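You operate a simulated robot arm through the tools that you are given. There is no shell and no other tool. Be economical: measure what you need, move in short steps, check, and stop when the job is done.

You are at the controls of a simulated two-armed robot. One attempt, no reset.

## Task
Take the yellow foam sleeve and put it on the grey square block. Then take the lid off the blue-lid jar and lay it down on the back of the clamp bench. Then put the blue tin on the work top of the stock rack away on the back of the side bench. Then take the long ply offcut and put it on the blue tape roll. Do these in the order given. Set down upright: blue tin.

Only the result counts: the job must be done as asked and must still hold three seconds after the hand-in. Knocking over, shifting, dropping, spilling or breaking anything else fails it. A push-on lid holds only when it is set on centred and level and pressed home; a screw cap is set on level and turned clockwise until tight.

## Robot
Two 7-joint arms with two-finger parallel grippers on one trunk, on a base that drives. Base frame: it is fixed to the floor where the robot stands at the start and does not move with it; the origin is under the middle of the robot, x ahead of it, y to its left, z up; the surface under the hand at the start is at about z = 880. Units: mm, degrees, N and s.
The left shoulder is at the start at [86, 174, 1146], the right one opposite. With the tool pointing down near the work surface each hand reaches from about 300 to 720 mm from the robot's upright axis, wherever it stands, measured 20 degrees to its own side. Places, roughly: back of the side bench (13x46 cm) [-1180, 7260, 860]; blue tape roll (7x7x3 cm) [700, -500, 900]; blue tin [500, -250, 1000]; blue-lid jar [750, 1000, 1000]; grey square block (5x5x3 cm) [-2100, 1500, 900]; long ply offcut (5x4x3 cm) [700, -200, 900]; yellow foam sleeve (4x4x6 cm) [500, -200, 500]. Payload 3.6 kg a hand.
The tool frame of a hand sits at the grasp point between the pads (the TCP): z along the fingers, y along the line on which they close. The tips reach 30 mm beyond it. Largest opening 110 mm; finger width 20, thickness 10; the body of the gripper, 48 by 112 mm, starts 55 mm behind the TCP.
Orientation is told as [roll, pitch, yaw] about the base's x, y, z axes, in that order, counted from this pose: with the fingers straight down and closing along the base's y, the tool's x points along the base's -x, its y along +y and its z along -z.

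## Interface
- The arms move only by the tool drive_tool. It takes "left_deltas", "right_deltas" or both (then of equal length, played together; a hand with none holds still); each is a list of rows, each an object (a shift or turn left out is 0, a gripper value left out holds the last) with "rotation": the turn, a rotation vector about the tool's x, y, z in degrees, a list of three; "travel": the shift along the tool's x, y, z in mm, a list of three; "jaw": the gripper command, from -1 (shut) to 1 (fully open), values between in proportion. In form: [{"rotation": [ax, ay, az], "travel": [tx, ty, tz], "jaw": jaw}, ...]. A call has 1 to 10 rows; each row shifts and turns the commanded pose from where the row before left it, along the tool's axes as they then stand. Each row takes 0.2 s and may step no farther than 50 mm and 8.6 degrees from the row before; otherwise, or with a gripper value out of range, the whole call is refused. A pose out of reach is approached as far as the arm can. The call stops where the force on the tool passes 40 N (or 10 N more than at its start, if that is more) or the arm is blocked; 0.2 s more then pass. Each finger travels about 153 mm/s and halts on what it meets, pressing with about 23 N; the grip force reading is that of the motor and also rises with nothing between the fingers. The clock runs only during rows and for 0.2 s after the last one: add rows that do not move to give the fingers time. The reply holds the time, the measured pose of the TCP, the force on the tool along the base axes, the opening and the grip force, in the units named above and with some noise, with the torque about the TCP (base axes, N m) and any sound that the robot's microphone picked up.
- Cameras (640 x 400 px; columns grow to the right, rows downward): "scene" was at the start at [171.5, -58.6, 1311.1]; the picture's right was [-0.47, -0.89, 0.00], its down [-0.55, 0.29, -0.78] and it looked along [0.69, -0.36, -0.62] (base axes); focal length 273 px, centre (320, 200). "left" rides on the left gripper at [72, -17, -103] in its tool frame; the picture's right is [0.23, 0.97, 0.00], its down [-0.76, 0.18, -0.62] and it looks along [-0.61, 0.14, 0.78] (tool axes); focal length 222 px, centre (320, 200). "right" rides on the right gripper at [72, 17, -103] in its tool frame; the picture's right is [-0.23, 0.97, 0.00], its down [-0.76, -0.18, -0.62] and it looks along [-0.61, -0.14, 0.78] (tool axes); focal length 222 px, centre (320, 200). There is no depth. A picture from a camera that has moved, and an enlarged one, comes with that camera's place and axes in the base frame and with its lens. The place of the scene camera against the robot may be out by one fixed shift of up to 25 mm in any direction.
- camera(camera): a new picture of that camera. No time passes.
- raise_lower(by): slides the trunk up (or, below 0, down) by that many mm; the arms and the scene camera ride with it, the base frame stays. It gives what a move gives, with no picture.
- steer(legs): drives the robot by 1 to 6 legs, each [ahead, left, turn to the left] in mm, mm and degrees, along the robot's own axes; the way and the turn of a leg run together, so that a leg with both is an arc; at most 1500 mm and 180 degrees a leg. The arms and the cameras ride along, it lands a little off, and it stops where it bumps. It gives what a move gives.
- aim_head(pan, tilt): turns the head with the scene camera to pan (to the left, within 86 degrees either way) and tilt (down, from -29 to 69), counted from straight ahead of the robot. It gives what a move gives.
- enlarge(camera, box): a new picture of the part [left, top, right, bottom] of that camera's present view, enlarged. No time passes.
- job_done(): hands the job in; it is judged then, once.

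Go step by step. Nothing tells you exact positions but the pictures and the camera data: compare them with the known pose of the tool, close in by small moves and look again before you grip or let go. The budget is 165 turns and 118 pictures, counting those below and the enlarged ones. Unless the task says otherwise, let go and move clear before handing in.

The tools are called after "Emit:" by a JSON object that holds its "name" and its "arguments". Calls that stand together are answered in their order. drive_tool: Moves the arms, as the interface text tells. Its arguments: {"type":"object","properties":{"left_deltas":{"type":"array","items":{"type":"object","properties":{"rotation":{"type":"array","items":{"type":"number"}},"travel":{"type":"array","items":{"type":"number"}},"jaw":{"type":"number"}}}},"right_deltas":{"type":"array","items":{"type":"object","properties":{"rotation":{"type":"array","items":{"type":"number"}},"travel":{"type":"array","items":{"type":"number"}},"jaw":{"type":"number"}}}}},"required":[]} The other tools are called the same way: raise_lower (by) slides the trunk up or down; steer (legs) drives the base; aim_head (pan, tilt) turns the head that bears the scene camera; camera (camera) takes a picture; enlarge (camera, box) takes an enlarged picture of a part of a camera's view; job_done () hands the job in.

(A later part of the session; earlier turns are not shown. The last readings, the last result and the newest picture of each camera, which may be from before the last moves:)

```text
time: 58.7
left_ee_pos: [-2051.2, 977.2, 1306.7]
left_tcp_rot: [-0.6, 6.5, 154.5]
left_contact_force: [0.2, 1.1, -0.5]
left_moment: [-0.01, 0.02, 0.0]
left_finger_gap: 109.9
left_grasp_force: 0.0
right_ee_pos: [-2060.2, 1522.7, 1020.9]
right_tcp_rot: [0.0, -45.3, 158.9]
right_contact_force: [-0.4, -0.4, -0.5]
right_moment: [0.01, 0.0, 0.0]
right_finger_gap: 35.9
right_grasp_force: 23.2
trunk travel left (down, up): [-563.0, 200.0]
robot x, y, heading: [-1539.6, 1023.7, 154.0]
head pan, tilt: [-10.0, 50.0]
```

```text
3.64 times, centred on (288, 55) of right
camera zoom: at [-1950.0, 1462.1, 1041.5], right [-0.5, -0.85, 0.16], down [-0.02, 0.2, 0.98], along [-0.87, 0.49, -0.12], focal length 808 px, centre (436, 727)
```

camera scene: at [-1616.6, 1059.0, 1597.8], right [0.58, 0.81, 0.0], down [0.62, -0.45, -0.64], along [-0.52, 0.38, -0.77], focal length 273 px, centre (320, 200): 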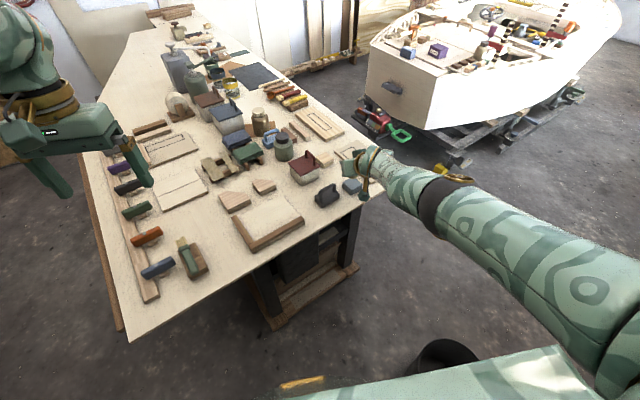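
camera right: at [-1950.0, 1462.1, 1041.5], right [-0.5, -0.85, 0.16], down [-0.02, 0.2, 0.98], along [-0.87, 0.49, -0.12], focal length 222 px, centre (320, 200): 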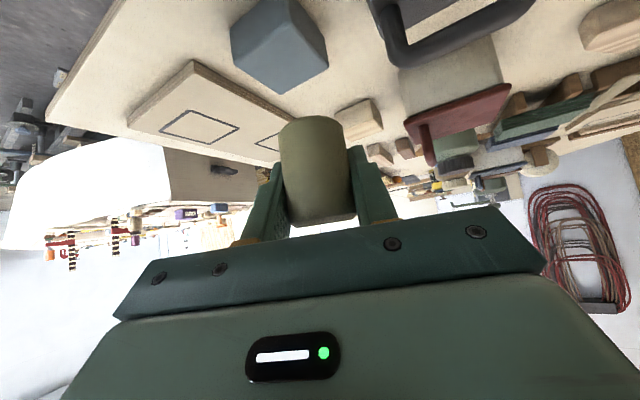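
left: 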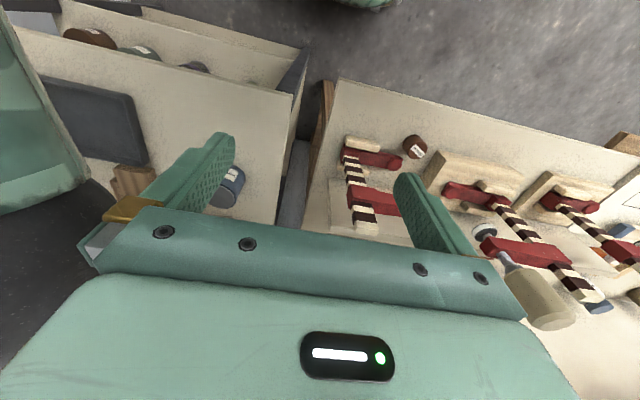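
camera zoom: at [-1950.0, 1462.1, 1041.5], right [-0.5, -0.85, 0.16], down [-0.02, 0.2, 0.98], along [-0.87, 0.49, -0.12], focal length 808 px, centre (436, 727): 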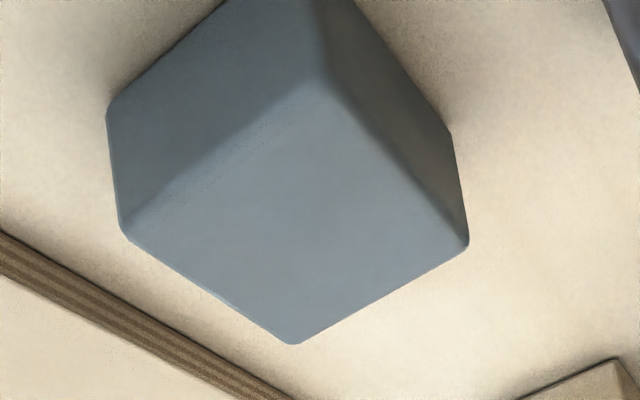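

The block top works out at about (-2079, 1546, 919), axis-aligned. I'll move over it and down to about 15 mm above contact.

Emit:
{"name": "drive_tool", "arguments": {"right_deltas": [{"travel": [-4, -5, 4]}, {"travel": [0, -5, 10]}, {"travel": [7, -3, 17]}, {"travel": [7, 0, 12]}, {"travel": [7, 0, 11]}, {}]}}

Emit:
{"name": "camera", "arguments": {"camera": "right"}}

Emit:
{"name": "enlarge", "arguments": {"camera": "scene", "box": [310, 140, 406, 200]}}

```text
time: 60.1
left_ee_pos: [-2049.9, 976.7, 1307.7]
left_tcp_rot: [-0.5, 6.5, 154.5]
left_contact_force: [0.2, 0.3, 0.2]
left_moment: [0.01, -0.03, 0.0]
left_finger_gap: 110.0
left_grasp_force: 0.0
right_ee_pos: [-2058.5, 1519.6, 1015.5]
right_tcp_rot: [0.0, -45.3, 158.8]
right_contact_force: [0.3, -0.6, 0.1]
right_moment: [-0.01, 0.0, 0.0]
right_finger_gap: 36.1
right_grasp_force: 23.2
right hand out of reach, approached as far as the arm can: row 1, 2, 3, 4, 5
trunk travel left (down, up): [-563.0, 200.0]
robot x, y, heading: [-1540.5, 1026.3, 154.3]
head pan, tilt: [-10.0, 50.0]
```

```text
85 pictures are left
camera right: at [-1948.4, 1458.3, 1036.2], right [-0.5, -0.85, 0.16], down [-0.02, 0.2, 0.98], along [-0.87, 0.49, -0.12], focal length 222 px, centre (320, 200)
```

right: 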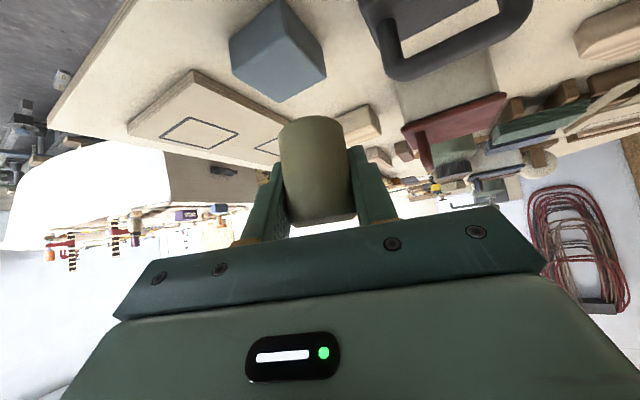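

```text
6.67 times, centred on (358, 170) of scene
camera zoom: at [-1616.4, 1059.0, 1597.8], right [0.58, 0.81, 0.0], down [0.62, -0.45, -0.64], along [-0.52, 0.38, -0.77], focal length 1821 px, centre (67, 400)
```

zoom: 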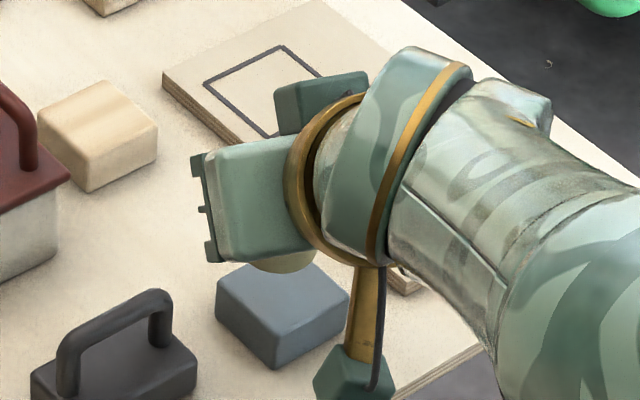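

The arm is at a wrist limit, so I'll use the base for the horizontal shift and the trunk for lowering, with the arm pose held.

Emit:
{"name": "steer", "arguments": {"legs": [[30, -13.4, 0]]}}

Emit:
{"name": "raise_lower", "arguments": {"by": -40}}

Emit:
{"name": "camera", "arguments": {"camera": "right"}}

Emit:
{"name": "enlarge", "arguments": {"camera": "scene", "box": [310, 140, 406, 200]}}

```text
time: 60.9
left_ee_pos: [-2070.6, 998.8, 1308.1]
left_tcp_rot: [-0.6, 6.4, 154.4]
left_contact_force: [0.0, -0.3, -0.4]
left_moment: [0.04, 0.01, 0.04]
left_finger_gap: 109.7
left_grasp_force: 0.1
right_ee_pos: [-2077.2, 1542.6, 1017.0]
right_tcp_rot: [-0.1, -45.4, 158.9]
right_contact_force: [-0.2, 0.0, -0.6]
right_moment: [-0.01, 0.03, -0.04]
right_finger_gap: 36.2
right_grasp_force: 23.4
trunk travel left (down, up): [-563.0, 200.0]
robot x, y, heading: [-1559.7, 1048.5, 154.1]
head pan, tilt: [-10.0, 50.0]
```

```text
time: 61.8
left_ee_pos: [-2070.7, 1002.4, 1266.6]
left_tcp_rot: [-0.6, 6.4, 154.5]
left_contact_force: [0.3, -0.3, 0.4]
left_moment: [-0.02, 0.01, -0.01]
left_finger_gap: 110.0
left_grasp_force: 0.0
right_ee_pos: [-2078.1, 1544.4, 976.0]
right_tcp_rot: [0.0, -45.3, 158.8]
right_contact_force: [-0.8, -0.3, -0.3]
right_moment: [0.0, 0.0, 0.01]
right_finger_gap: 36.0
right_grasp_force: 22.5
trunk travel left (down, up): [-523.0, 240.0]
robot x, y, heading: [-1558.8, 1050.5, 154.1]
head pan, tilt: [-10.0, 50.0]
```

```text
83 pictures are left
camera right: at [-1968.8, 1483.1, 996.6], right [-0.5, -0.85, 0.16], down [-0.02, 0.2, 0.98], along [-0.87, 0.49, -0.12], focal length 222 px, centre (320, 200)
```

right: 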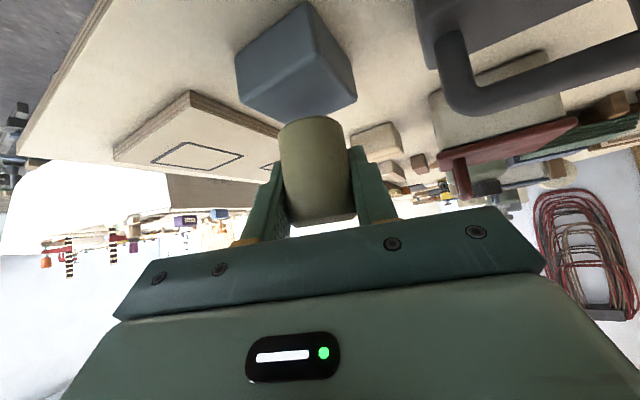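

```text
6.67 times, centred on (358, 170) of scene
camera zoom: at [-1640.3, 1085.2, 1557.7], right [0.59, 0.81, 0.0], down [0.62, -0.45, -0.64], along [-0.52, 0.38, -0.77], focal length 1821 px, centre (67, 400)
```

zoom: 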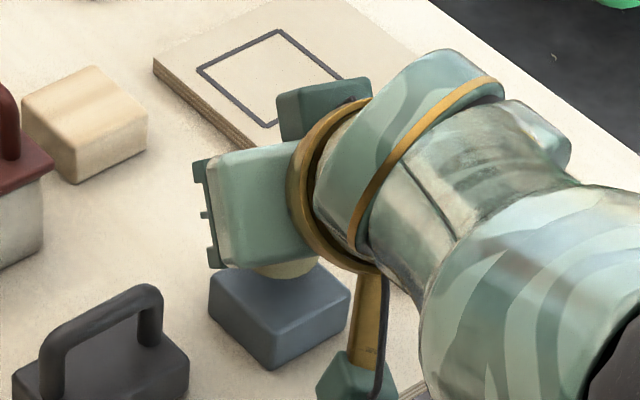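

The hand is above the block with a small gap. I'll enlarge the right view to check the alignment.

Emit:
{"name": "enlarge", "arguments": {"camera": "right", "box": [216, 0, 376, 100]}}

Emit:
{"name": "enlarge", "arguments": {"camera": "right", "box": [236, 70, 396, 170]}}

```text
4.00 times, centred on (296, 50) of right
camera zoom: at [-1968.8, 1483.1, 996.6], right [-0.5, -0.85, 0.16], down [-0.02, 0.2, 0.98], along [-0.87, 0.49, -0.12], focal length 888 px, centre (416, 800)
```

zoom: 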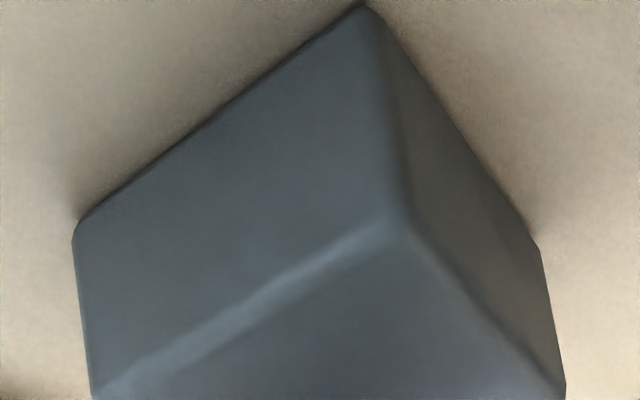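

```text
4.00 times, centred on (316, 120) of right
camera zoom: at [-1968.8, 1483.1, 996.6], right [-0.5, -0.85, 0.16], down [-0.02, 0.2, 0.98], along [-0.87, 0.49, -0.12], focal length 888 px, centre (336, 520)
```

zoom: 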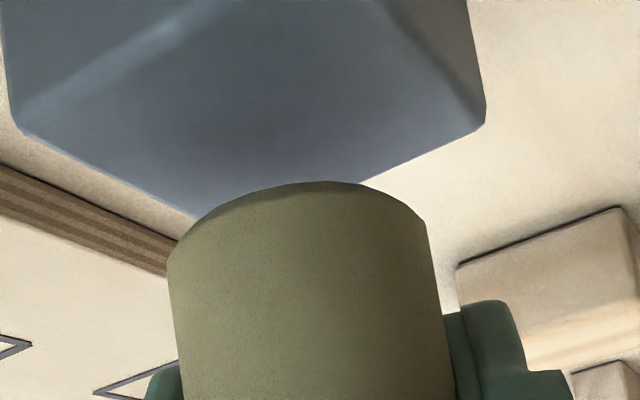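

The TCP is centred on the block to within a couple of mm, and the gap is about 15–20 mm. I'll lower gently with the trunk.

Emit:
{"name": "raise_lower", "arguments": {"by": -14}}

Emit:
{"name": "enlarge", "arguments": {"camera": "right", "box": [236, 70, 396, 170]}}

```text
time: 62.4
left_ee_pos: [-2070.2, 1001.5, 1253.2]
left_tcp_rot: [-0.5, 6.4, 154.5]
left_contact_force: [0.2, 0.7, 0.3]
left_moment: [0.0, 0.02, -0.01]
left_finger_gap: 110.1
left_grasp_force: 0.0
right_ee_pos: [-2079.3, 1544.4, 962.5]
right_tcp_rot: [0.1, -45.3, 158.7]
right_contact_force: [0.9, -0.7, 6.0]
right_moment: [-0.03, -0.09, -0.01]
right_finger_gap: 36.0
right_grasp_force: 23.4
trunk travel left (down, up): [-509.0, 254.0]
robot x, y, heading: [-1559.2, 1048.1, 154.2]
head pan, tilt: [-10.0, 50.0]
```

```text
4.00 times, centred on (316, 120) of right
camera zoom: at [-1968.8, 1482.8, 982.9], right [-0.5, -0.85, 0.16], down [-0.02, 0.2, 0.98], along [-0.87, 0.49, -0.12], focal length 888 px, centre (336, 520)
```

zoom: 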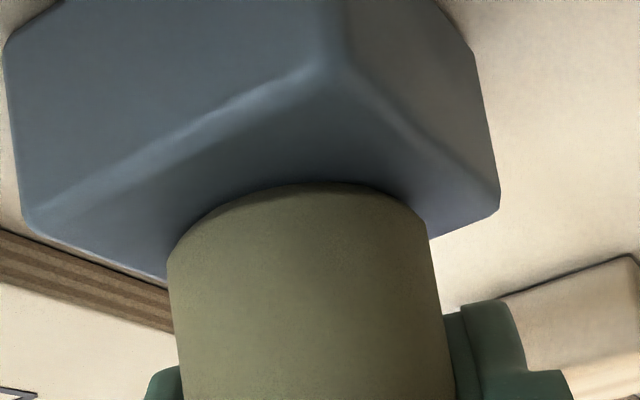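

Contact shows 6 N upward and the sleeve looks seated on the block. I'll open slightly and check.

Emit:
{"name": "drive_tool", "arguments": {"right_deltas": [{"jaw": -0.2}, {"jaw": 0.0}, {"jaw": 0.1}, {}]}}

Emit:
{"name": "raise_lower", "arguments": {"by": 90}}

Emit:
{"name": "camera", "arguments": {"camera": "right"}}

```text
time: 63.4
left_ee_pos: [-2071.6, 1002.5, 1252.0]
left_tcp_rot: [-0.6, 6.4, 154.6]
left_contact_force: [0.0, 1.0, -0.5]
left_moment: [-0.01, 0.01, -0.01]
left_finger_gap: 110.1
left_grasp_force: 0.1
right_ee_pos: [-2078.7, 1542.8, 961.7]
right_tcp_rot: [-0.1, -45.3, 158.8]
right_contact_force: [-0.7, -0.5, -1.0]
right_moment: [0.01, 0.01, 0.04]
right_finger_gap: 60.3
right_grasp_force: 0.2
trunk travel left (down, up): [-509.0, 254.0]
robot x, y, heading: [-1558.1, 1047.4, 154.2]
head pan, tilt: [-10.0, 50.0]
```

```text
time: 64.6
left_ee_pos: [-2071.3, 1001.1, 1341.7]
left_tcp_rot: [-0.7, 6.5, 154.5]
left_contact_force: [-0.4, 0.0, 0.5]
left_moment: [-0.03, 0.04, 0.01]
left_finger_gap: 110.2
left_grasp_force: 0.1
right_ee_pos: [-2077.4, 1544.5, 1053.2]
right_tcp_rot: [-0.1, -45.3, 158.8]
right_contact_force: [0.1, 0.2, 1.1]
right_moment: [0.01, 0.04, -0.02]
right_finger_gap: 60.4
right_grasp_force: 0.1
trunk travel left (down, up): [-599.0, 164.0]
robot x, y, heading: [-1559.7, 1049.3, 153.9]
head pan, tilt: [-10.0, 50.0]
```

```text
78 pictures are left
camera right: at [-1968.3, 1482.7, 1073.4], right [-0.5, -0.85, 0.16], down [-0.02, 0.2, 0.98], along [-0.87, 0.49, -0.12], focal length 222 px, centre (320, 200)
```

right: 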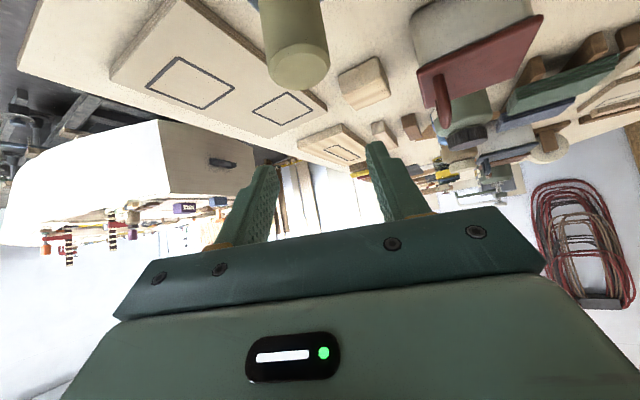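

The sleeve stands on the block. I'll back off, confirm with the scene camera, and turn toward the clamp bench.

Emit:
{"name": "steer", "arguments": {"legs": [[-500, 0, 0]]}}

Emit:
{"name": "enlarge", "arguments": {"camera": "scene", "box": [260, 60, 420, 160]}}

Emit:
{"name": "steer", "arguments": {"legs": [[0, 0, -154], [600, 0, 0]]}}

Emit:
{"name": "aim_head", "arguments": {"pan": 0, "tilt": 25}}

Emit:
{"name": "camera", "arguments": {"camera": "scene"}}

```text
time: 67.6
left_ee_pos: [-1621.2, 784.6, 1342.5]
left_tcp_rot: [-0.7, 6.5, 154.6]
left_contact_force: [0.0, -0.7, -0.6]
left_moment: [0.0, -0.03, -0.02]
left_finger_gap: 109.8
left_grasp_force: 0.1
right_ee_pos: [-1629.8, 1324.3, 1053.2]
right_tcp_rot: [0.0, -45.4, 158.9]
right_contact_force: [0.1, 0.3, -0.3]
right_moment: [0.02, -0.01, 0.03]
right_finger_gap: 60.8
right_grasp_force: 0.0
trunk travel left (down, up): [-599.0, 164.0]
robot x, y, heading: [-1113.2, 833.8, 154.3]
head pan, tilt: [-10.0, 50.0]
```

```text
4.00 times, centred on (340, 110) of scene
camera zoom: at [-1185.9, 865.6, 1634.0], right [0.58, 0.81, 0.0], down [0.62, -0.45, -0.64], along [-0.52, 0.37, -0.77], focal length 1093 px, centre (240, 560)
```

zoom: 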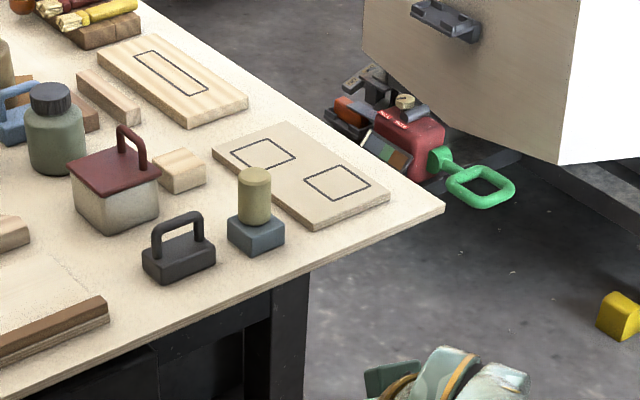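

```text
time: 77.3
left_ee_pos: [-67.7, 1094.4, 1342.5]
left_tcp_rot: [-0.6, 6.4, 0.1]
left_contact_force: [0.1, -0.8, -0.8]
left_moment: [0.03, 0.04, 0.01]
left_finger_gap: 109.8
left_grasp_force: 0.1
right_ee_pos: [172.7, 609.1, 1054.2]
right_tcp_rot: [0.1, -45.4, 4.3]
right_contact_force: [0.7, -0.7, 0.6]
right_moment: [0.0, 0.01, 0.01]
right_finger_gap: 60.4
right_grasp_force: 0.1
trunk travel left (down, up): [-599.0, 164.0]
robot x, y, heading: [-506.5, 833.0, -0.2]
head pan, tilt: [-10.0, 50.0]
```

```text
time: 78.2
left_ee_pos: [-68.4, 1094.2, 1343.8]
left_tcp_rot: [-0.6, 6.5, 0.0]
left_contact_force: [0.3, 0.4, 0.1]
left_moment: [0.0, 0.03, 0.02]
left_finger_gap: 110.1
left_grasp_force: 0.1
right_ee_pos: [170.7, 609.3, 1053.7]
right_tcp_rot: [0.0, -45.6, 4.5]
right_contact_force: [0.2, -0.5, -0.1]
right_moment: [0.0, -0.01, -0.01]
right_finger_gap: 60.6
right_grasp_force: 0.1
trunk travel left (down, up): [-599.0, 164.0]
robot x, y, heading: [-508.0, 832.4, -0.2]
head pan, tilt: [0.0, 25.0]
```

```text
76 pictures are left
camera scene: at [-403.0, 812.5, 1671.4], right [0.0, -1.0, 0.0], down [-0.42, 0.0, -0.91], along [0.91, 0.0, -0.42], focal length 273 px, centre (320, 200)
```

scene: 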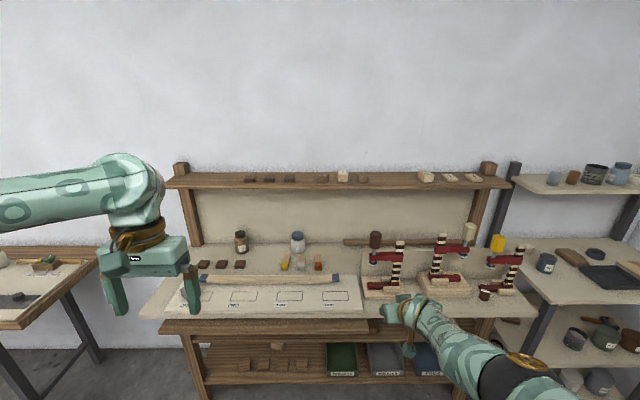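

The sleeve is confirmed on the block. The clamp bench is in view with a blue-lid jar at the back, so I'll enlarge that area.

Emit:
{"name": "enlarge", "arguments": {"camera": "scene", "box": [190, 210, 366, 320]}}

```text
3.64 times, centred on (278, 265) of scene
camera zoom: at [-403.0, 812.5, 1671.4], right [0.0, -1.0, 0.0], down [-0.42, 0.0, -0.91], along [0.91, 0.0, -0.42], focal length 994 px, centre (473, -36)
```

zoom: 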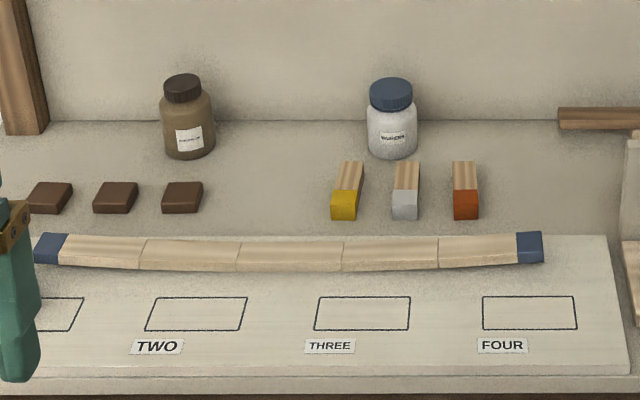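

The jar stands at about (698, 921) with its lid near z = 1000, under a shelf at about z = 1255. Before committing, I'll test in free air where the right hand can go, turned inward and raised.

Emit:
{"name": "drive_tool", "arguments": {"right_deltas": [{"travel": [-14, 0, -14]}, {"travel": [-14, 0, -14]}, {"rotation": [-5.3, 0, -5.3], "travel": [-14, 18, -14]}, {"rotation": [-5.3, 0, -5.3], "travel": [-14, 18, -14]}, {"rotation": [-5.3, 0, -5.3], "travel": [-14, 18, -14]}, {"rotation": [-5.3, 0, -5.3], "travel": [-14, 18, -14]}, {"travel": [0, 25, 0]}, {"travel": [0, 25, 0]}, {"travel": [0, 25, 0]}, {}]}}

Emit:
{"name": "aim_head", "arguments": {"pan": -5, "tilt": 40}}

Emit:
{"name": "camera", "arguments": {"camera": "scene"}}

```text
time: 80.4
left_ee_pos: [-68.0, 1095.7, 1343.3]
left_tcp_rot: [-0.6, 6.4, 0.0]
left_contact_force: [-0.5, 0.5, 0.1]
left_moment: [0.0, 0.01, 0.0]
left_finger_gap: 110.3
left_grasp_force: 0.0
right_ee_pos: [181.0, 751.1, 1143.0]
right_tcp_rot: [-0.3, -45.4, 34.6]
right_contact_force: [0.2, -0.8, 0.1]
right_moment: [0.02, -0.01, 0.03]
right_finger_gap: 60.5
right_grasp_force: 0.0
right hand out of reach, approached as far as the arm can: row 1, 2, 3, 4, 5, 6, 7, 8, 9
trunk travel left (down, up): [-599.0, 164.0]
robot x, y, heading: [-509.8, 835.1, -0.3]
head pan, tilt: [0.0, 25.0]
```

```text
time: 81.2
left_ee_pos: [-68.2, 1096.5, 1342.7]
left_tcp_rot: [-0.6, 6.4, 0.1]
left_contact_force: [0.2, 0.0, 1.2]
left_moment: [0.0, 0.03, -0.02]
left_finger_gap: 110.3
left_grasp_force: 0.1
right_ee_pos: [183.1, 751.4, 1142.7]
right_tcp_rot: [-0.4, -45.3, 34.6]
right_contact_force: [-0.3, 1.0, 0.3]
right_moment: [-0.01, 0.0, -0.01]
right_finger_gap: 60.8
right_grasp_force: 0.1
trunk travel left (down, up): [-599.0, 164.0]
robot x, y, heading: [-509.5, 829.6, -0.3]
head pan, tilt: [-5.0, 40.0]
```

```text
74 pictures are left
camera scene: at [-410.1, 805.2, 1648.2], right [-0.09, -1.0, 0.0], down [-0.64, 0.06, -0.77], along [0.76, -0.07, -0.64], focal length 273 px, centre (320, 200)
```

scene: 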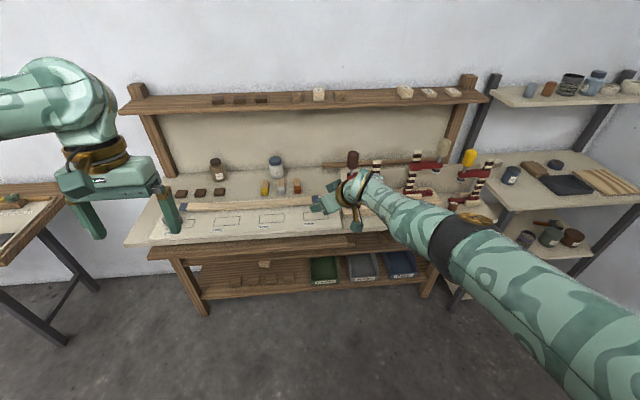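

The arm looks nearly straight, and that explains the reach trouble: raising the trunk leans it back. I'll lower the trunk so the elbow bends.

Emit:
{"name": "raise_lower", "arguments": {"by": -180}}

Emit:
{"name": "drive_tool", "arguments": {"right_deltas": [{"travel": [14, 0, -14]}, {"travel": [20, 0, -20]}, {"travel": [20, 0, -20]}, {"travel": [20, 0, -20]}, {}]}}

Emit:
{"name": "camera", "arguments": {"camera": "scene"}}

```text
time: 83.2
left_ee_pos: [-69.1, 1094.7, 1162.5]
left_tcp_rot: [-0.7, 6.4, 0.0]
left_contact_force: [0.9, 0.0, 0.3]
left_moment: [0.0, 0.05, 0.01]
left_finger_gap: 110.2
left_grasp_force: 0.2
right_ee_pos: [181.9, 751.1, 926.8]
right_tcp_rot: [2.1, -42.9, 33.1]
right_contact_force: [0.1, -0.6, 0.0]
right_moment: [0.01, -0.01, 0.03]
right_finger_gap: 60.4
right_grasp_force: 0.1
trunk travel left (down, up): [-419.0, 344.0]
robot x, y, heading: [-507.8, 834.2, -0.0]
head pan, tilt: [-5.0, 40.0]
```

```text
time: 84.4
left_ee_pos: [-67.3, 1094.4, 1162.0]
left_tcp_rot: [-0.6, 6.5, -0.1]
left_contact_force: [0.2, -0.2, 1.0]
left_moment: [-0.01, -0.02, 0.03]
left_finger_gap: 110.2
left_grasp_force: 0.1
right_ee_pos: [173.8, 700.6, 893.8]
right_tcp_rot: [2.1, -42.8, 33.0]
right_contact_force: [-1.5, 0.3, -0.1]
right_moment: [0.03, 0.0, 0.0]
right_finger_gap: 60.7
right_grasp_force: 0.0
right hand out of reach, approached as far as the arm can: row 1, 2, 3, 4
trunk travel left (down, up): [-419.0, 344.0]
robot x, y, heading: [-513.1, 833.0, -0.5]
head pan, tilt: [-5.0, 40.0]
```

```text
73 pictures are left
camera scene: at [-384.6, 805.4, 1467.2], right [-0.09, -1.0, 0.0], down [-0.64, 0.06, -0.77], along [0.76, -0.07, -0.64], focal length 273 px, centre (320, 200)
```

scene: 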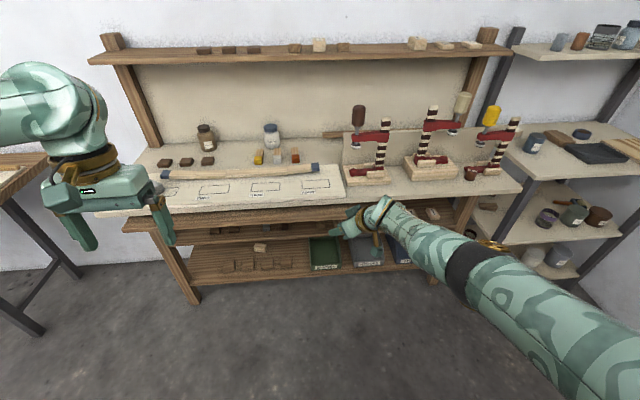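

It still slides along a limit surface. I'll return the right tool to vertical to free the arm posture, starting with the yaw and then the pitch.

Emit:
{"name": "drive_tool", "arguments": {"right_deltas": [{"rotation": [5.6, 0, 6]}, {"rotation": [5.6, 0, 6]}, {"rotation": [5.6, 0, 6]}, {"rotation": [5.6, 0, 6]}, {"rotation": [0, 8.5, 0]}, {"rotation": [0, 8.5, 0]}, {"rotation": [0, 8.5, 0]}, {"rotation": [0, 8.5, 0]}, {"rotation": [0, 8.5, 0]}, {}]}}

Emit:
{"name": "drive_tool", "arguments": {"right_deltas": [{"travel": [25, 0, -40]}, {"travel": [25, 0, -40]}, {"travel": [25, 0, -40]}, {"travel": [25, 0, -40]}, {"travel": [25, 0, -40]}, {}]}}

Emit:
{"name": "camera", "arguments": {"camera": "scene"}}

```text
time: 86.6
left_ee_pos: [-68.1, 1094.1, 1162.5]
left_tcp_rot: [-0.7, 6.4, 0.0]
left_contact_force: [0.0, -0.6, 0.2]
left_moment: [0.01, -0.04, -0.03]
left_finger_gap: 110.0
left_grasp_force: 0.1
right_ee_pos: [82.6, 697.4, 890.0]
right_tcp_rot: [0.0, -2.1, -0.3]
right_contact_force: [0.0, 0.4, 0.4]
right_moment: [-0.02, -0.02, 0.01]
right_finger_gap: 60.7
right_grasp_force: 0.1
right hand out of reach, approached as far as the arm can: row 1, 2, 5, 6, 7, 8, 9
trunk travel left (down, up): [-419.0, 344.0]
robot x, y, heading: [-510.4, 829.9, -0.3]
head pan, tilt: [-5.0, 40.0]
```

```text
time: 88.0
left_ee_pos: [-68.0, 1095.3, 1163.3]
left_tcp_rot: [-0.7, 6.5, 0.0]
left_contact_force: [0.9, 0.4, 0.1]
left_moment: [0.0, 0.04, -0.04]
left_finger_gap: 109.9
left_grasp_force: 0.1
right_ee_pos: [83.4, 697.8, 890.5]
right_tcp_rot: [0.1, -2.3, -0.4]
right_contact_force: [-0.4, -0.6, -0.4]
right_moment: [0.01, -0.02, 0.02]
right_finger_gap: 60.6
right_grasp_force: 0.0
right hand out of reach, approached as far as the arm can: row 1, 2, 3, 4, 5
trunk travel left (down, up): [-419.0, 344.0]
robot x, y, heading: [-511.6, 834.1, -0.1]
head pan, tilt: [-5.0, 40.0]
```

```text
72 pictures are left
camera scene: at [-384.6, 805.1, 1467.2], right [-0.09, -1.0, 0.0], down [-0.64, 0.06, -0.77], along [0.76, -0.07, -0.64], focal length 273 px, centre (320, 200)
```

scene: 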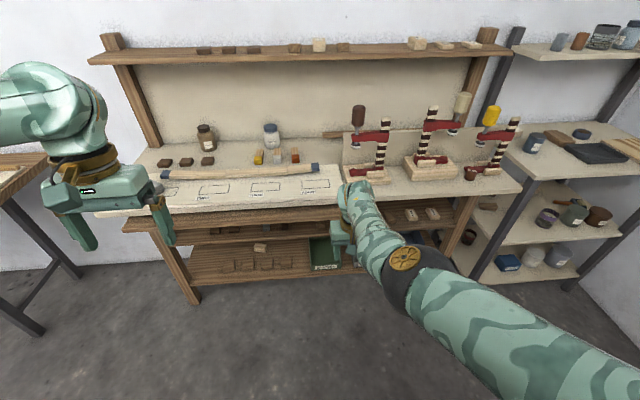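

The tool is vertical now but it won't retract upward. I'll probe other directions: right first, then up.

Emit:
{"name": "drive_tool", "arguments": {"right_deltas": [{"travel": [0, -40, 0]}, {"travel": [0, -40, 0]}, {"travel": [0, -40, 0]}, {"travel": [0, -40, 0]}, {}]}}

Emit:
{"name": "drive_tool", "arguments": {"right_deltas": [{"travel": [0, 0, -40]}, {"travel": [0, 0, -40]}, {"travel": [0, 0, -40]}, {}]}}

Emit:
{"name": "drive_tool", "arguments": {"right_deltas": [{"travel": [40, 0, 0]}, {"travel": [40, 0, 0]}, {"travel": [40, 0, 0]}, {}]}}

```text
time: 89.2
left_ee_pos: [-67.4, 1096.5, 1161.8]
left_tcp_rot: [-0.6, 6.4, 0.1]
left_contact_force: [0.3, 0.1, -0.4]
left_moment: [0.0, -0.02, 0.01]
left_finger_gap: 110.2
left_grasp_force: 0.1
right_ee_pos: [82.6, 539.0, 891.4]
right_tcp_rot: [0.0, -2.3, -0.3]
right_contact_force: [-0.4, -0.1, -0.2]
right_moment: [-0.01, 0.02, -0.01]
right_finger_gap: 60.6
right_grasp_force: 0.0
trunk travel left (down, up): [-419.0, 344.0]
robot x, y, heading: [-507.9, 827.6, -0.1]
head pan, tilt: [-5.0, 40.0]
```

```text
time: 90.2
left_ee_pos: [-67.4, 1094.7, 1162.6]
left_tcp_rot: [-0.5, 6.5, 0.0]
left_contact_force: [-0.2, 0.4, 1.1]
left_moment: [-0.02, 0.02, 0.03]
left_finger_gap: 110.1
left_grasp_force: 0.0
right_ee_pos: [78.3, 538.0, 1010.0]
right_tcp_rot: [0.0, -2.2, -0.3]
right_contact_force: [0.2, 0.1, 0.7]
right_moment: [0.02, 0.01, -0.01]
right_finger_gap: 60.4
right_grasp_force: 0.0
trunk travel left (down, up): [-419.0, 344.0]
robot x, y, heading: [-508.8, 829.1, -0.2]
head pan, tilt: [-5.0, 40.0]
```

```text
time: 91.2
left_ee_pos: [-67.4, 1095.4, 1163.7]
left_tcp_rot: [-0.5, 6.5, -0.1]
left_contact_force: [0.2, 0.7, 0.0]
left_moment: [0.01, 0.01, 0.0]
left_finger_gap: 109.7
left_grasp_force: 0.1
right_ee_pos: [-38.7, 533.0, 1011.1]
right_tcp_rot: [-0.5, -3.1, -0.8]
right_contact_force: [0.2, -0.4, -0.4]
right_moment: [0.01, 0.03, 0.01]
right_finger_gap: 60.7
right_grasp_force: 0.2
trunk travel left (down, up): [-419.0, 344.0]
robot x, y, heading: [-507.4, 833.4, -0.2]
head pan, tilt: [-5.0, 40.0]
```

Movement is free again when the right hand keeps to its own side. I'll probe a closer inward-pointing pose, pitched 40° and yawed left 45°, to see what two-handed work is possible.

Emit:
{"name": "drive_tool", "arguments": {"right_deltas": [{"rotation": [0, -8, 0]}, {"rotation": [0, -8, 0]}, {"rotation": [0, -8, 0]}, {"rotation": [0, -8, 0]}, {"rotation": [0, -7, 0]}, {"rotation": [-5.4, 0, -6]}, {"rotation": [-5.4, 0, -6]}, {"rotation": [-5.4, 0, -6]}, {"rotation": [-5.4, 0, -6]}, {"rotation": [-5.4, 0, -6]}]}}

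Emit:
{"name": "drive_tool", "arguments": {"right_deltas": [{"travel": [-13, 36, 13]}, {"travel": [-13, 36, 13]}, {"travel": [-13, 36, 13]}, {"travel": [-13, 36, 13]}, {}]}}

Emit:
{"name": "camera", "arguments": {"camera": "scene"}}

```text
time: 92.1
left_ee_pos: [-68.6, 1095.7, 1162.8]
left_tcp_rot: [-0.6, 6.5, 0.1]
left_contact_force: [-0.6, -1.1, 0.5]
left_moment: [-0.01, 0.0, 0.01]
left_finger_gap: 109.9
left_grasp_force: 0.1
right_ee_pos: [3.9, 506.5, 1094.8]
right_tcp_rot: [-3.9, -38.8, -0.3]
right_contact_force: [-0.3, 0.2, -0.5]
right_moment: [0.02, 0.01, 0.03]
right_finger_gap: 60.2
right_grasp_force: 0.0
trunk travel left (down, up): [-419.0, 344.0]
robot x, y, heading: [-509.3, 829.9, 0.1]
head pan, tilt: [-5.0, 40.0]
stopped in row 4 (right hand): the arm was blocked; the commanded pose is now the measured one
```

```text
time: 93.5
left_ee_pos: [-67.0, 1095.2, 1161.7]
left_tcp_rot: [-0.7, 6.5, 0.0]
left_contact_force: [0.1, -0.1, -0.2]
left_moment: [0.02, 0.0, 0.03]
left_finger_gap: 109.8
left_grasp_force: 0.1
right_ee_pos: [99.9, 632.1, 1113.8]
right_tcp_rot: [-4.8, -42.7, -1.0]
right_contact_force: [0.8, 0.1, 1.3]
right_moment: [0.01, 0.02, -0.03]
right_finger_gap: 60.3
right_grasp_force: 0.0
trunk travel left (down, up): [-419.0, 344.0]
robot x, y, heading: [-509.4, 833.8, -0.3]
head pan, tilt: [-5.0, 40.0]
stopped in row 5 (right hand): the arm was blocked; the commanded pose is now the measured one
```

```text
71 pictures are left
camera scene: at [-384.5, 805.1, 1467.2], right [-0.09, -1.0, 0.0], down [-0.64, 0.06, -0.77], along [0.76, -0.07, -0.64], focal length 273 px, centre (320, 200)
```

scene: 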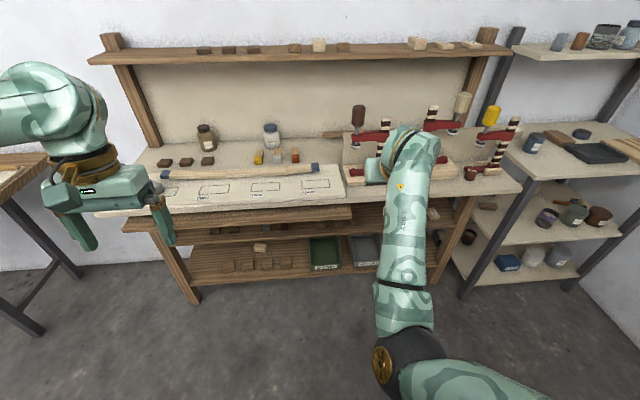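

The elbow is now bent in a better posture. I'll continue with the yaw in smaller rows.

Emit:
{"name": "drive_tool", "arguments": {"right_deltas": [{"rotation": [-3.4, 0, -3.7]}, {"rotation": [-3.4, 0, -3.7]}, {"rotation": [-3.4, 0, -3.7]}, {"rotation": [-3.4, 0, -3.7]}, {"rotation": [-3.4, 0, -3.7]}, {"rotation": [-3.4, 0, -3.7]}, {"rotation": [-3.4, 0, -3.7]}, {}]}}

Emit:
{"name": "drive_tool", "arguments": {"right_deltas": [{"travel": [0, 25, 0]}, {"travel": [0, 25, 0]}, {"travel": [0, 25, 0]}, {"travel": [0, 25, 0]}, {}]}}

Emit:
{"name": "drive_tool", "arguments": {"left_deltas": [{"rotation": [0, -6, 0]}, {"rotation": [0, -6, 0]}, {"rotation": [0, -6, 0]}, {"rotation": [0, -6, 0]}, {"rotation": [0, -6, 0]}, {"rotation": [0, -6, 0]}, {"rotation": [0, -6, 0]}, {"rotation": [0, -6, 0]}, {}]}}

```text
time: 95.3
left_ee_pos: [-68.8, 1094.0, 1164.2]
left_tcp_rot: [-0.6, 6.5, -0.1]
left_contact_force: [-0.5, -0.2, -0.1]
left_moment: [0.03, -0.03, 0.0]
left_finger_gap: 109.8
left_grasp_force: 0.1
right_ee_pos: [97.6, 635.3, 1111.1]
right_tcp_rot: [-3.3, -40.5, 33.4]
right_contact_force: [0.1, 0.8, 0.6]
right_moment: [0.0, 0.01, -0.01]
right_finger_gap: 60.3
right_grasp_force: 0.0
trunk travel left (down, up): [-419.0, 344.0]
robot x, y, heading: [-507.1, 829.0, -0.5]
head pan, tilt: [-5.0, 40.0]
```

```text
time: 96.7
left_ee_pos: [-67.5, 1095.4, 1162.7]
left_tcp_rot: [-0.7, 6.5, 0.0]
left_contact_force: [0.6, -0.9, 0.4]
left_moment: [-0.02, 0.0, 0.01]
left_finger_gap: 110.0
left_grasp_force: 0.1
right_ee_pos: [66.0, 704.3, 1155.5]
right_tcp_rot: [-9.0, -44.6, 35.7]
right_contact_force: [0.4, 0.3, 0.4]
right_moment: [0.03, 0.02, -0.02]
right_finger_gap: 60.4
right_grasp_force: 0.1
trunk travel left (down, up): [-419.0, 344.0]
robot x, y, heading: [-510.9, 833.1, -0.3]
head pan, tilt: [-5.0, 40.0]
stopped in row 5 (right hand): the arm was blocked; the commanded pose is now the measured one
```

```text
time: 98.7
left_ee_pos: [-67.8, 1093.0, 1163.6]
left_tcp_rot: [-0.8, -41.7, 0.6]
left_contact_force: [-0.6, -0.6, 0.5]
left_moment: [-0.02, 0.03, 0.01]
left_finger_gap: 110.1
left_grasp_force: 0.1
right_ee_pos: [65.7, 703.9, 1155.9]
right_tcp_rot: [-9.0, -44.4, 35.7]
right_contact_force: [0.4, 0.9, -0.5]
right_moment: [-0.03, 0.02, -0.01]
right_finger_gap: 60.4
right_grasp_force: 0.0
trunk travel left (down, up): [-419.0, 344.0]
robot x, y, heading: [-507.6, 834.7, -0.3]
head pan, tilt: [-5.0, 40.0]
```

Both arms are now in workable postures. I'll lower the trunk and drive up to the jar for a close look.

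Emit:
{"name": "raise_lower", "arguments": {"by": -150}}

Emit:
{"name": "steer", "arguments": {"legs": [[0, 215, 0], [470, 0, 0]]}}

Emit:
{"name": "camera", "arguments": {"camera": "right"}}

Emit:
{"name": "camera", "arguments": {"camera": "scene"}}

```text
time: 100.4
left_ee_pos: [-61.6, 1096.1, 1001.4]
left_tcp_rot: [-0.7, -39.9, 0.5]
left_contact_force: [-1.0, -0.6, -0.5]
left_moment: [0.0, 0.03, 0.0]
left_finger_gap: 110.0
left_grasp_force: 0.0
right_ee_pos: [66.3, 700.6, 1005.6]
right_tcp_rot: [-9.6, -44.4, 35.9]
right_contact_force: [0.0, -0.4, -1.0]
right_moment: [-0.01, 0.01, 0.01]
right_finger_gap: 60.6
right_grasp_force: 0.1
trunk travel left (down, up): [-269.0, 494.0]
robot x, y, heading: [-510.7, 830.8, 0.1]
head pan, tilt: [-5.0, 40.0]
```

```text
time: 104.5
left_ee_pos: [408.9, 1306.1, 1000.3]
left_tcp_rot: [-0.6, -39.8, 0.5]
left_contact_force: [-0.5, 0.4, 0.2]
left_moment: [0.01, 0.02, 0.03]
left_finger_gap: 110.1
left_grasp_force: 0.1
right_ee_pos: [537.3, 911.6, 1005.3]
right_tcp_rot: [-9.6, -44.3, 35.8]
right_contact_force: [-0.6, -0.5, 0.3]
right_moment: [0.01, 0.03, 0.01]
right_finger_gap: 60.6
right_grasp_force: 0.1
trunk travel left (down, up): [-269.0, 494.0]
robot x, y, heading: [-37.6, 1044.4, -0.3]
head pan, tilt: [-5.0, 40.0]
```

```text
70 pictures are left
camera right: at [418.9, 868.1, 1025.1], right [-0.34, 0.94, 0.04], down [0.12, 0.0, 0.99], along [0.93, 0.34, -0.11], focal length 222 px, centre (320, 200)
```

right: 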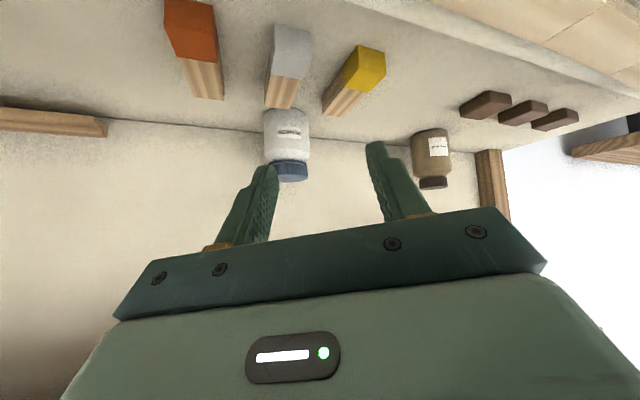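

```text
69 pictures are left
camera scene: at [138.1, 1016.3, 1314.7], right [-0.09, -1.0, 0.0], down [-0.64, 0.06, -0.77], along [0.76, -0.07, -0.64], focal length 273 px, centre (320, 200)
```

scene: 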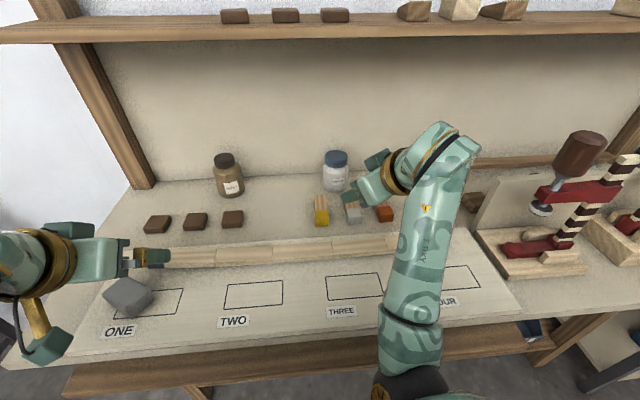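

The jar is right in front of the right hand. I'll enlarge both views of it.

Emit:
{"name": "enlarge", "arguments": {"camera": "right", "box": [240, 90, 336, 190]}}

Emit:
{"name": "enlarge", "arguments": {"camera": "scene", "box": [300, 140, 380, 200]}}

```text
4.00 times, centred on (288, 140) of right
camera zoom: at [418.9, 868.1, 1025.1], right [-0.34, 0.94, 0.04], down [0.12, 0.0, 0.99], along [0.93, 0.34, -0.11], focal length 888 px, centre (448, 440)
```

zoom: 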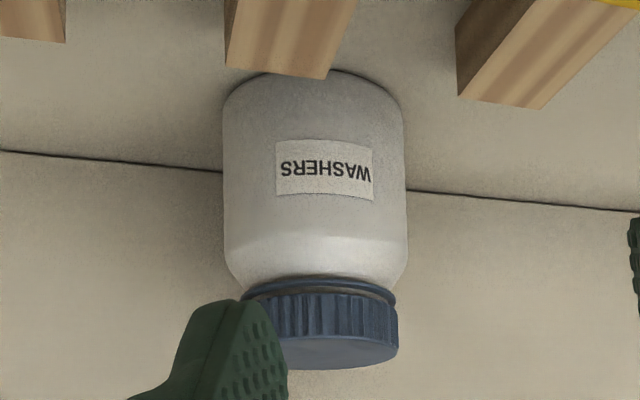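

```text
6.67 times, centred on (340, 170) of scene
camera zoom: at [138.1, 1016.3, 1314.7], right [-0.09, -1.0, 0.0], down [-0.64, 0.06, -0.77], along [0.76, -0.07, -0.64], focal length 1821 px, centre (187, 400)
```

zoom: 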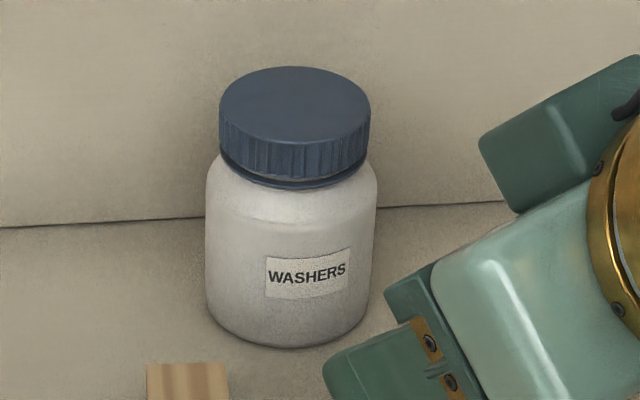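

It is a ribbed screw cap, about 48 mm across, with its centre near (693, 926) and z from about 945 to 966. I'll straighten the right hand's roll, turn it to yaw 20°, and move to a pre-grasp just in front.

Emit:
{"name": "drive_tool", "arguments": {"right_deltas": [{"rotation": [-4.8, 0, 0], "jaw": 0.36}, {"rotation": [-4.8, 0, 0]}, {"rotation": [5.6, 0, 5.7]}, {"rotation": [5.6, 0, 5.7]}, {"travel": [-25, -13, 20]}, {"travel": [-25, -13, 20]}, {"travel": [-24, -13, 20]}, {}]}}

Emit:
{"name": "camera", "arguments": {"camera": "right"}}

```text
time: 106.3
left_ee_pos: [408.4, 1306.8, 1001.4]
left_tcp_rot: [-0.6, -39.8, 0.3]
left_contact_force: [-0.1, -0.1, -0.8]
left_moment: [-0.01, -0.01, -0.01]
left_finger_gap: 109.9
left_grasp_force: 0.0
right_ee_pos: [638.1, 907.0, 1016.8]
right_tcp_rot: [-0.1, -44.4, 19.8]
right_contact_force: [0.1, 0.5, 0.5]
right_moment: [0.03, -0.02, -0.03]
right_finger_gap: 74.8
right_grasp_force: 0.1
trunk travel left (down, up): [-269.0, 494.0]
robot x, y, heading: [-40.9, 1042.0, -0.5]
head pan, tilt: [-5.0, 40.0]
```

```text
66 pictures are left
camera right: at [515.8, 881.0, 1038.1], right [-0.18, 0.97, 0.16], down [0.16, -0.13, 0.98], along [0.97, 0.2, -0.13], focal length 222 px, centre (320, 200)
```

right: 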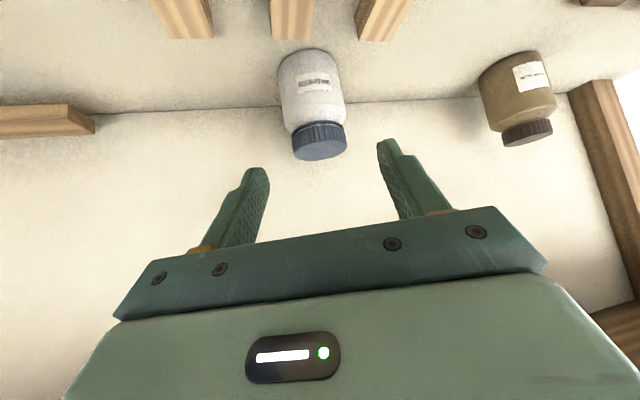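

The arm is moving accurately now. I'll enlarge the jar again to refine the range.

Emit:
{"name": "enlarge", "arguments": {"camera": "right", "box": [264, 40, 376, 165]}}

```text
3.20 times, centred on (320, 102) of right
camera zoom: at [515.8, 881.0, 1038.1], right [-0.18, 0.97, 0.16], down [0.16, -0.13, 0.98], along [0.97, 0.2, -0.13], focal length 711 px, centre (320, 512)
```

zoom: 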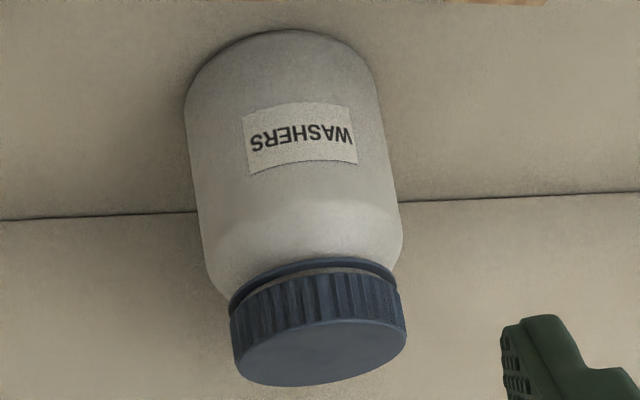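

I refine the lid centre to about (711, 930, 957). I'll advance onto the lid with the jaw open and check before closing.

Emit:
{"name": "drive_tool", "arguments": {"right_deltas": [{"travel": [-3, -1, 21]}, {"travel": [-3, -1, 21]}, {"travel": [-3, -1, 22]}, {"travel": [-3, 0, 22]}, {}]}}

Emit:
{"name": "camera", "arguments": {"camera": "right"}}

Emit:
{"name": "enlarge", "arguments": {"camera": "scene", "box": [300, 130, 396, 200]}}

```text
time: 107.5
left_ee_pos: [409.0, 1305.9, 1001.0]
left_tcp_rot: [-0.7, -39.8, 0.3]
left_contact_force: [0.4, 0.0, -0.5]
left_moment: [-0.03, 0.0, 0.01]
left_finger_gap: 110.0
left_grasp_force: 0.0
right_ee_pos: [704.3, 926.9, 961.0]
right_tcp_rot: [0.0, -44.5, 19.8]
right_contact_force: [-0.3, 0.2, -0.7]
right_moment: [0.0, -0.02, -0.01]
right_finger_gap: 74.8
right_grasp_force: 0.0
trunk travel left (down, up): [-269.0, 494.0]
robot x, y, heading: [-39.1, 1043.2, -0.3]
head pan, tilt: [-5.0, 40.0]
```

```text
64 pictures are left
camera right: at [581.7, 901.3, 984.4], right [-0.18, 0.97, 0.16], down [0.16, -0.13, 0.98], along [0.97, 0.2, -0.13], focal length 222 px, centre (320, 200)
```

right: 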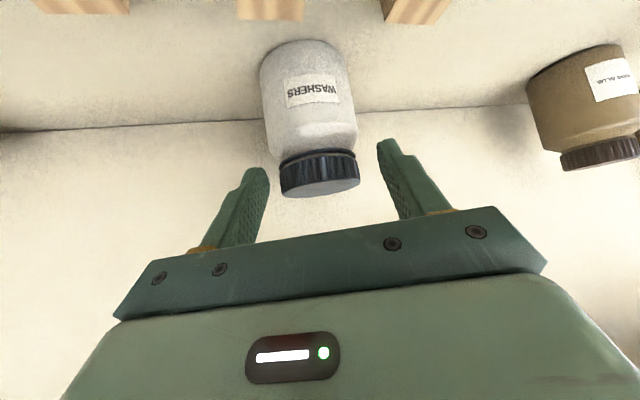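

```text
5.71 times, centred on (348, 165) of scene
camera zoom: at [137.3, 1016.2, 1314.9], right [-0.09, -1.0, 0.0], down [-0.64, 0.06, -0.77], along [0.76, -0.07, -0.64], focal length 1561 px, centre (160, 400)
```

zoom: 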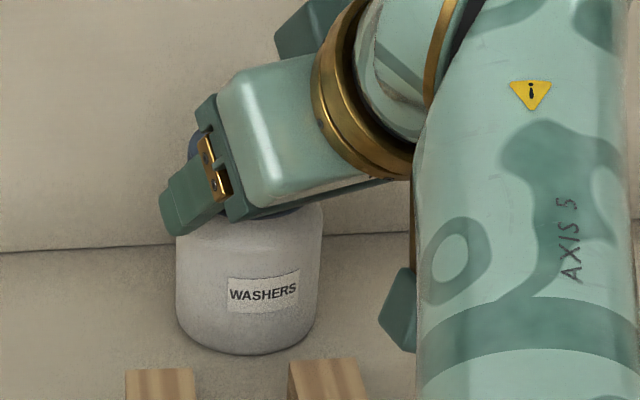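

The jar is bigger and farther than I had it: the lid is about 60 mm across at around (749, 939, 942). I'll open wider and advance the remaining 45 mm.

Emit:
{"name": "drive_tool", "arguments": {"right_deltas": [{"jaw": 0.75}, {}, {"travel": [-7, -1, 13]}, {"travel": [-7, -1, 13]}, {"travel": [-6, -1, 12]}, {}]}}

Emit:
{"name": "camera", "arguments": {"camera": "right"}}

```text
time: 108.9
left_ee_pos: [409.0, 1305.9, 1000.8]
left_tcp_rot: [-0.7, -39.8, 0.4]
left_contact_force: [-0.3, -0.1, -0.5]
left_moment: [-0.01, 0.02, 0.02]
left_finger_gap: 109.9
left_grasp_force: 0.1
right_ee_pos: [744.4, 939.1, 948.8]
right_tcp_rot: [0.0, -44.3, 19.9]
right_contact_force: [0.3, -0.3, 0.4]
right_moment: [-0.02, -0.01, 0.0]
right_finger_gap: 96.3
right_grasp_force: 0.0
trunk travel left (down, up): [-269.0, 494.0]
robot x, y, heading: [-42.4, 1041.9, -0.3]
head pan, tilt: [-5.0, 40.0]
```

```text
62 pictures are left
camera right: at [621.2, 912.5, 971.0], right [-0.18, 0.97, 0.16], down [0.16, -0.13, 0.98], along [0.97, 0.2, -0.13], focal length 222 px, centre (320, 200)
```

right: 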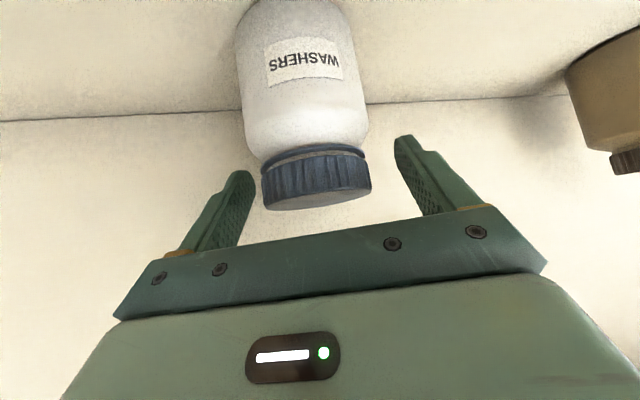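

The lid is now between the fingers. I'll back off about 10 mm horizontally to centre the pads on it, then close.

Emit:
{"name": "drive_tool", "arguments": {"right_deltas": [{"travel": [6, -1, -8]}, {}, {"jaw": 0.3}, {"jaw": 0.0}, {"jaw": -0.5}, {"jaw": -1}, {}]}}

Emit:
{"name": "camera", "arguments": {"camera": "right"}}

```text
time: 110.5
left_ee_pos: [408.8, 1306.2, 1002.2]
left_tcp_rot: [-0.6, -39.8, 0.4]
left_contact_force: [0.5, 0.2, 0.5]
left_moment: [-0.01, 0.03, 0.01]
left_finger_gap: 109.9
left_grasp_force: 0.1
right_ee_pos: [735.3, 934.7, 951.2]
right_tcp_rot: [-0.2, -44.4, 19.9]
right_contact_force: [2.7, 0.2, 5.0]
right_moment: [0.17, -0.2, -0.06]
right_finger_gap: 61.1
right_grasp_force: 23.0
trunk travel left (down, up): [-269.0, 494.0]
robot x, y, heading: [-39.4, 1042.6, -0.4]
head pan, tilt: [-5.0, 40.0]
```

```text
61 pictures are left
camera right: at [611.8, 908.0, 973.2], right [-0.18, 0.97, 0.16], down [0.16, -0.13, 0.98], along [0.97, 0.2, -0.13], focal length 222 px, centre (320, 200)
```

right: 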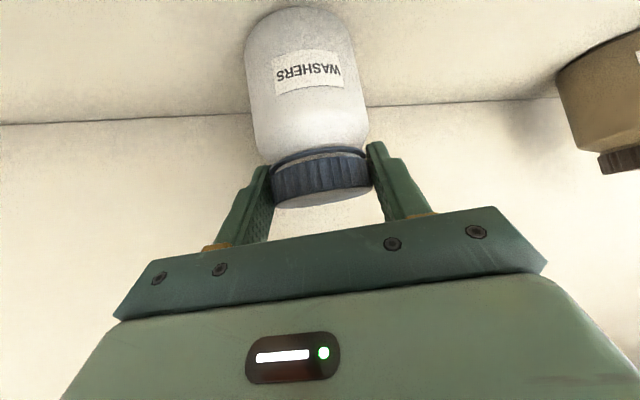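

The lid is gripped at 61 mm. I'll try an unscrewing turn, counter-clockwise from above, in small rows and watch whether the jar turns with it.

Emit:
{"name": "drive_tool", "arguments": {"right_deltas": [{"rotation": [-3.5, 0, -3.57]}, {"rotation": [-3.5, 0, -3.57]}, {"rotation": [-3.5, 0, -3.57]}, {"rotation": [-3.5, 0, -3.57]}, {}]}}

Emit:
{"name": "camera", "arguments": {"camera": "right"}}

```text
time: 111.7
left_ee_pos: [408.0, 1305.7, 1001.1]
left_tcp_rot: [-0.8, -39.8, 0.4]
left_contact_force: [0.7, 0.0, 0.3]
left_moment: [0.03, -0.03, 0.01]
left_finger_gap: 110.1
left_grasp_force: 0.2
right_ee_pos: [734.1, 934.2, 951.2]
right_tcp_rot: [-0.1, -44.3, 40.0]
right_contact_force: [2.9, 0.0, 9.0]
right_moment: [0.27, -0.19, -0.07]
right_finger_gap: 60.9
right_grasp_force: 23.5
trunk travel left (down, up): [-269.0, 494.0]
robot x, y, heading: [-39.8, 1040.4, -0.4]
head pan, tilt: [-5.0, 40.0]
```

```text
60 pictures are left
camera right: at [628.4, 867.6, 973.4], right [-0.5, 0.85, 0.16], down [0.2, -0.07, 0.98], along [0.84, 0.52, -0.13], focal length 222 px, centre (320, 200)
```

right: 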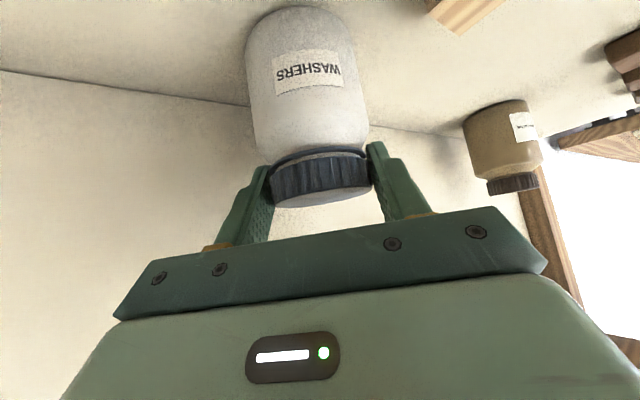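

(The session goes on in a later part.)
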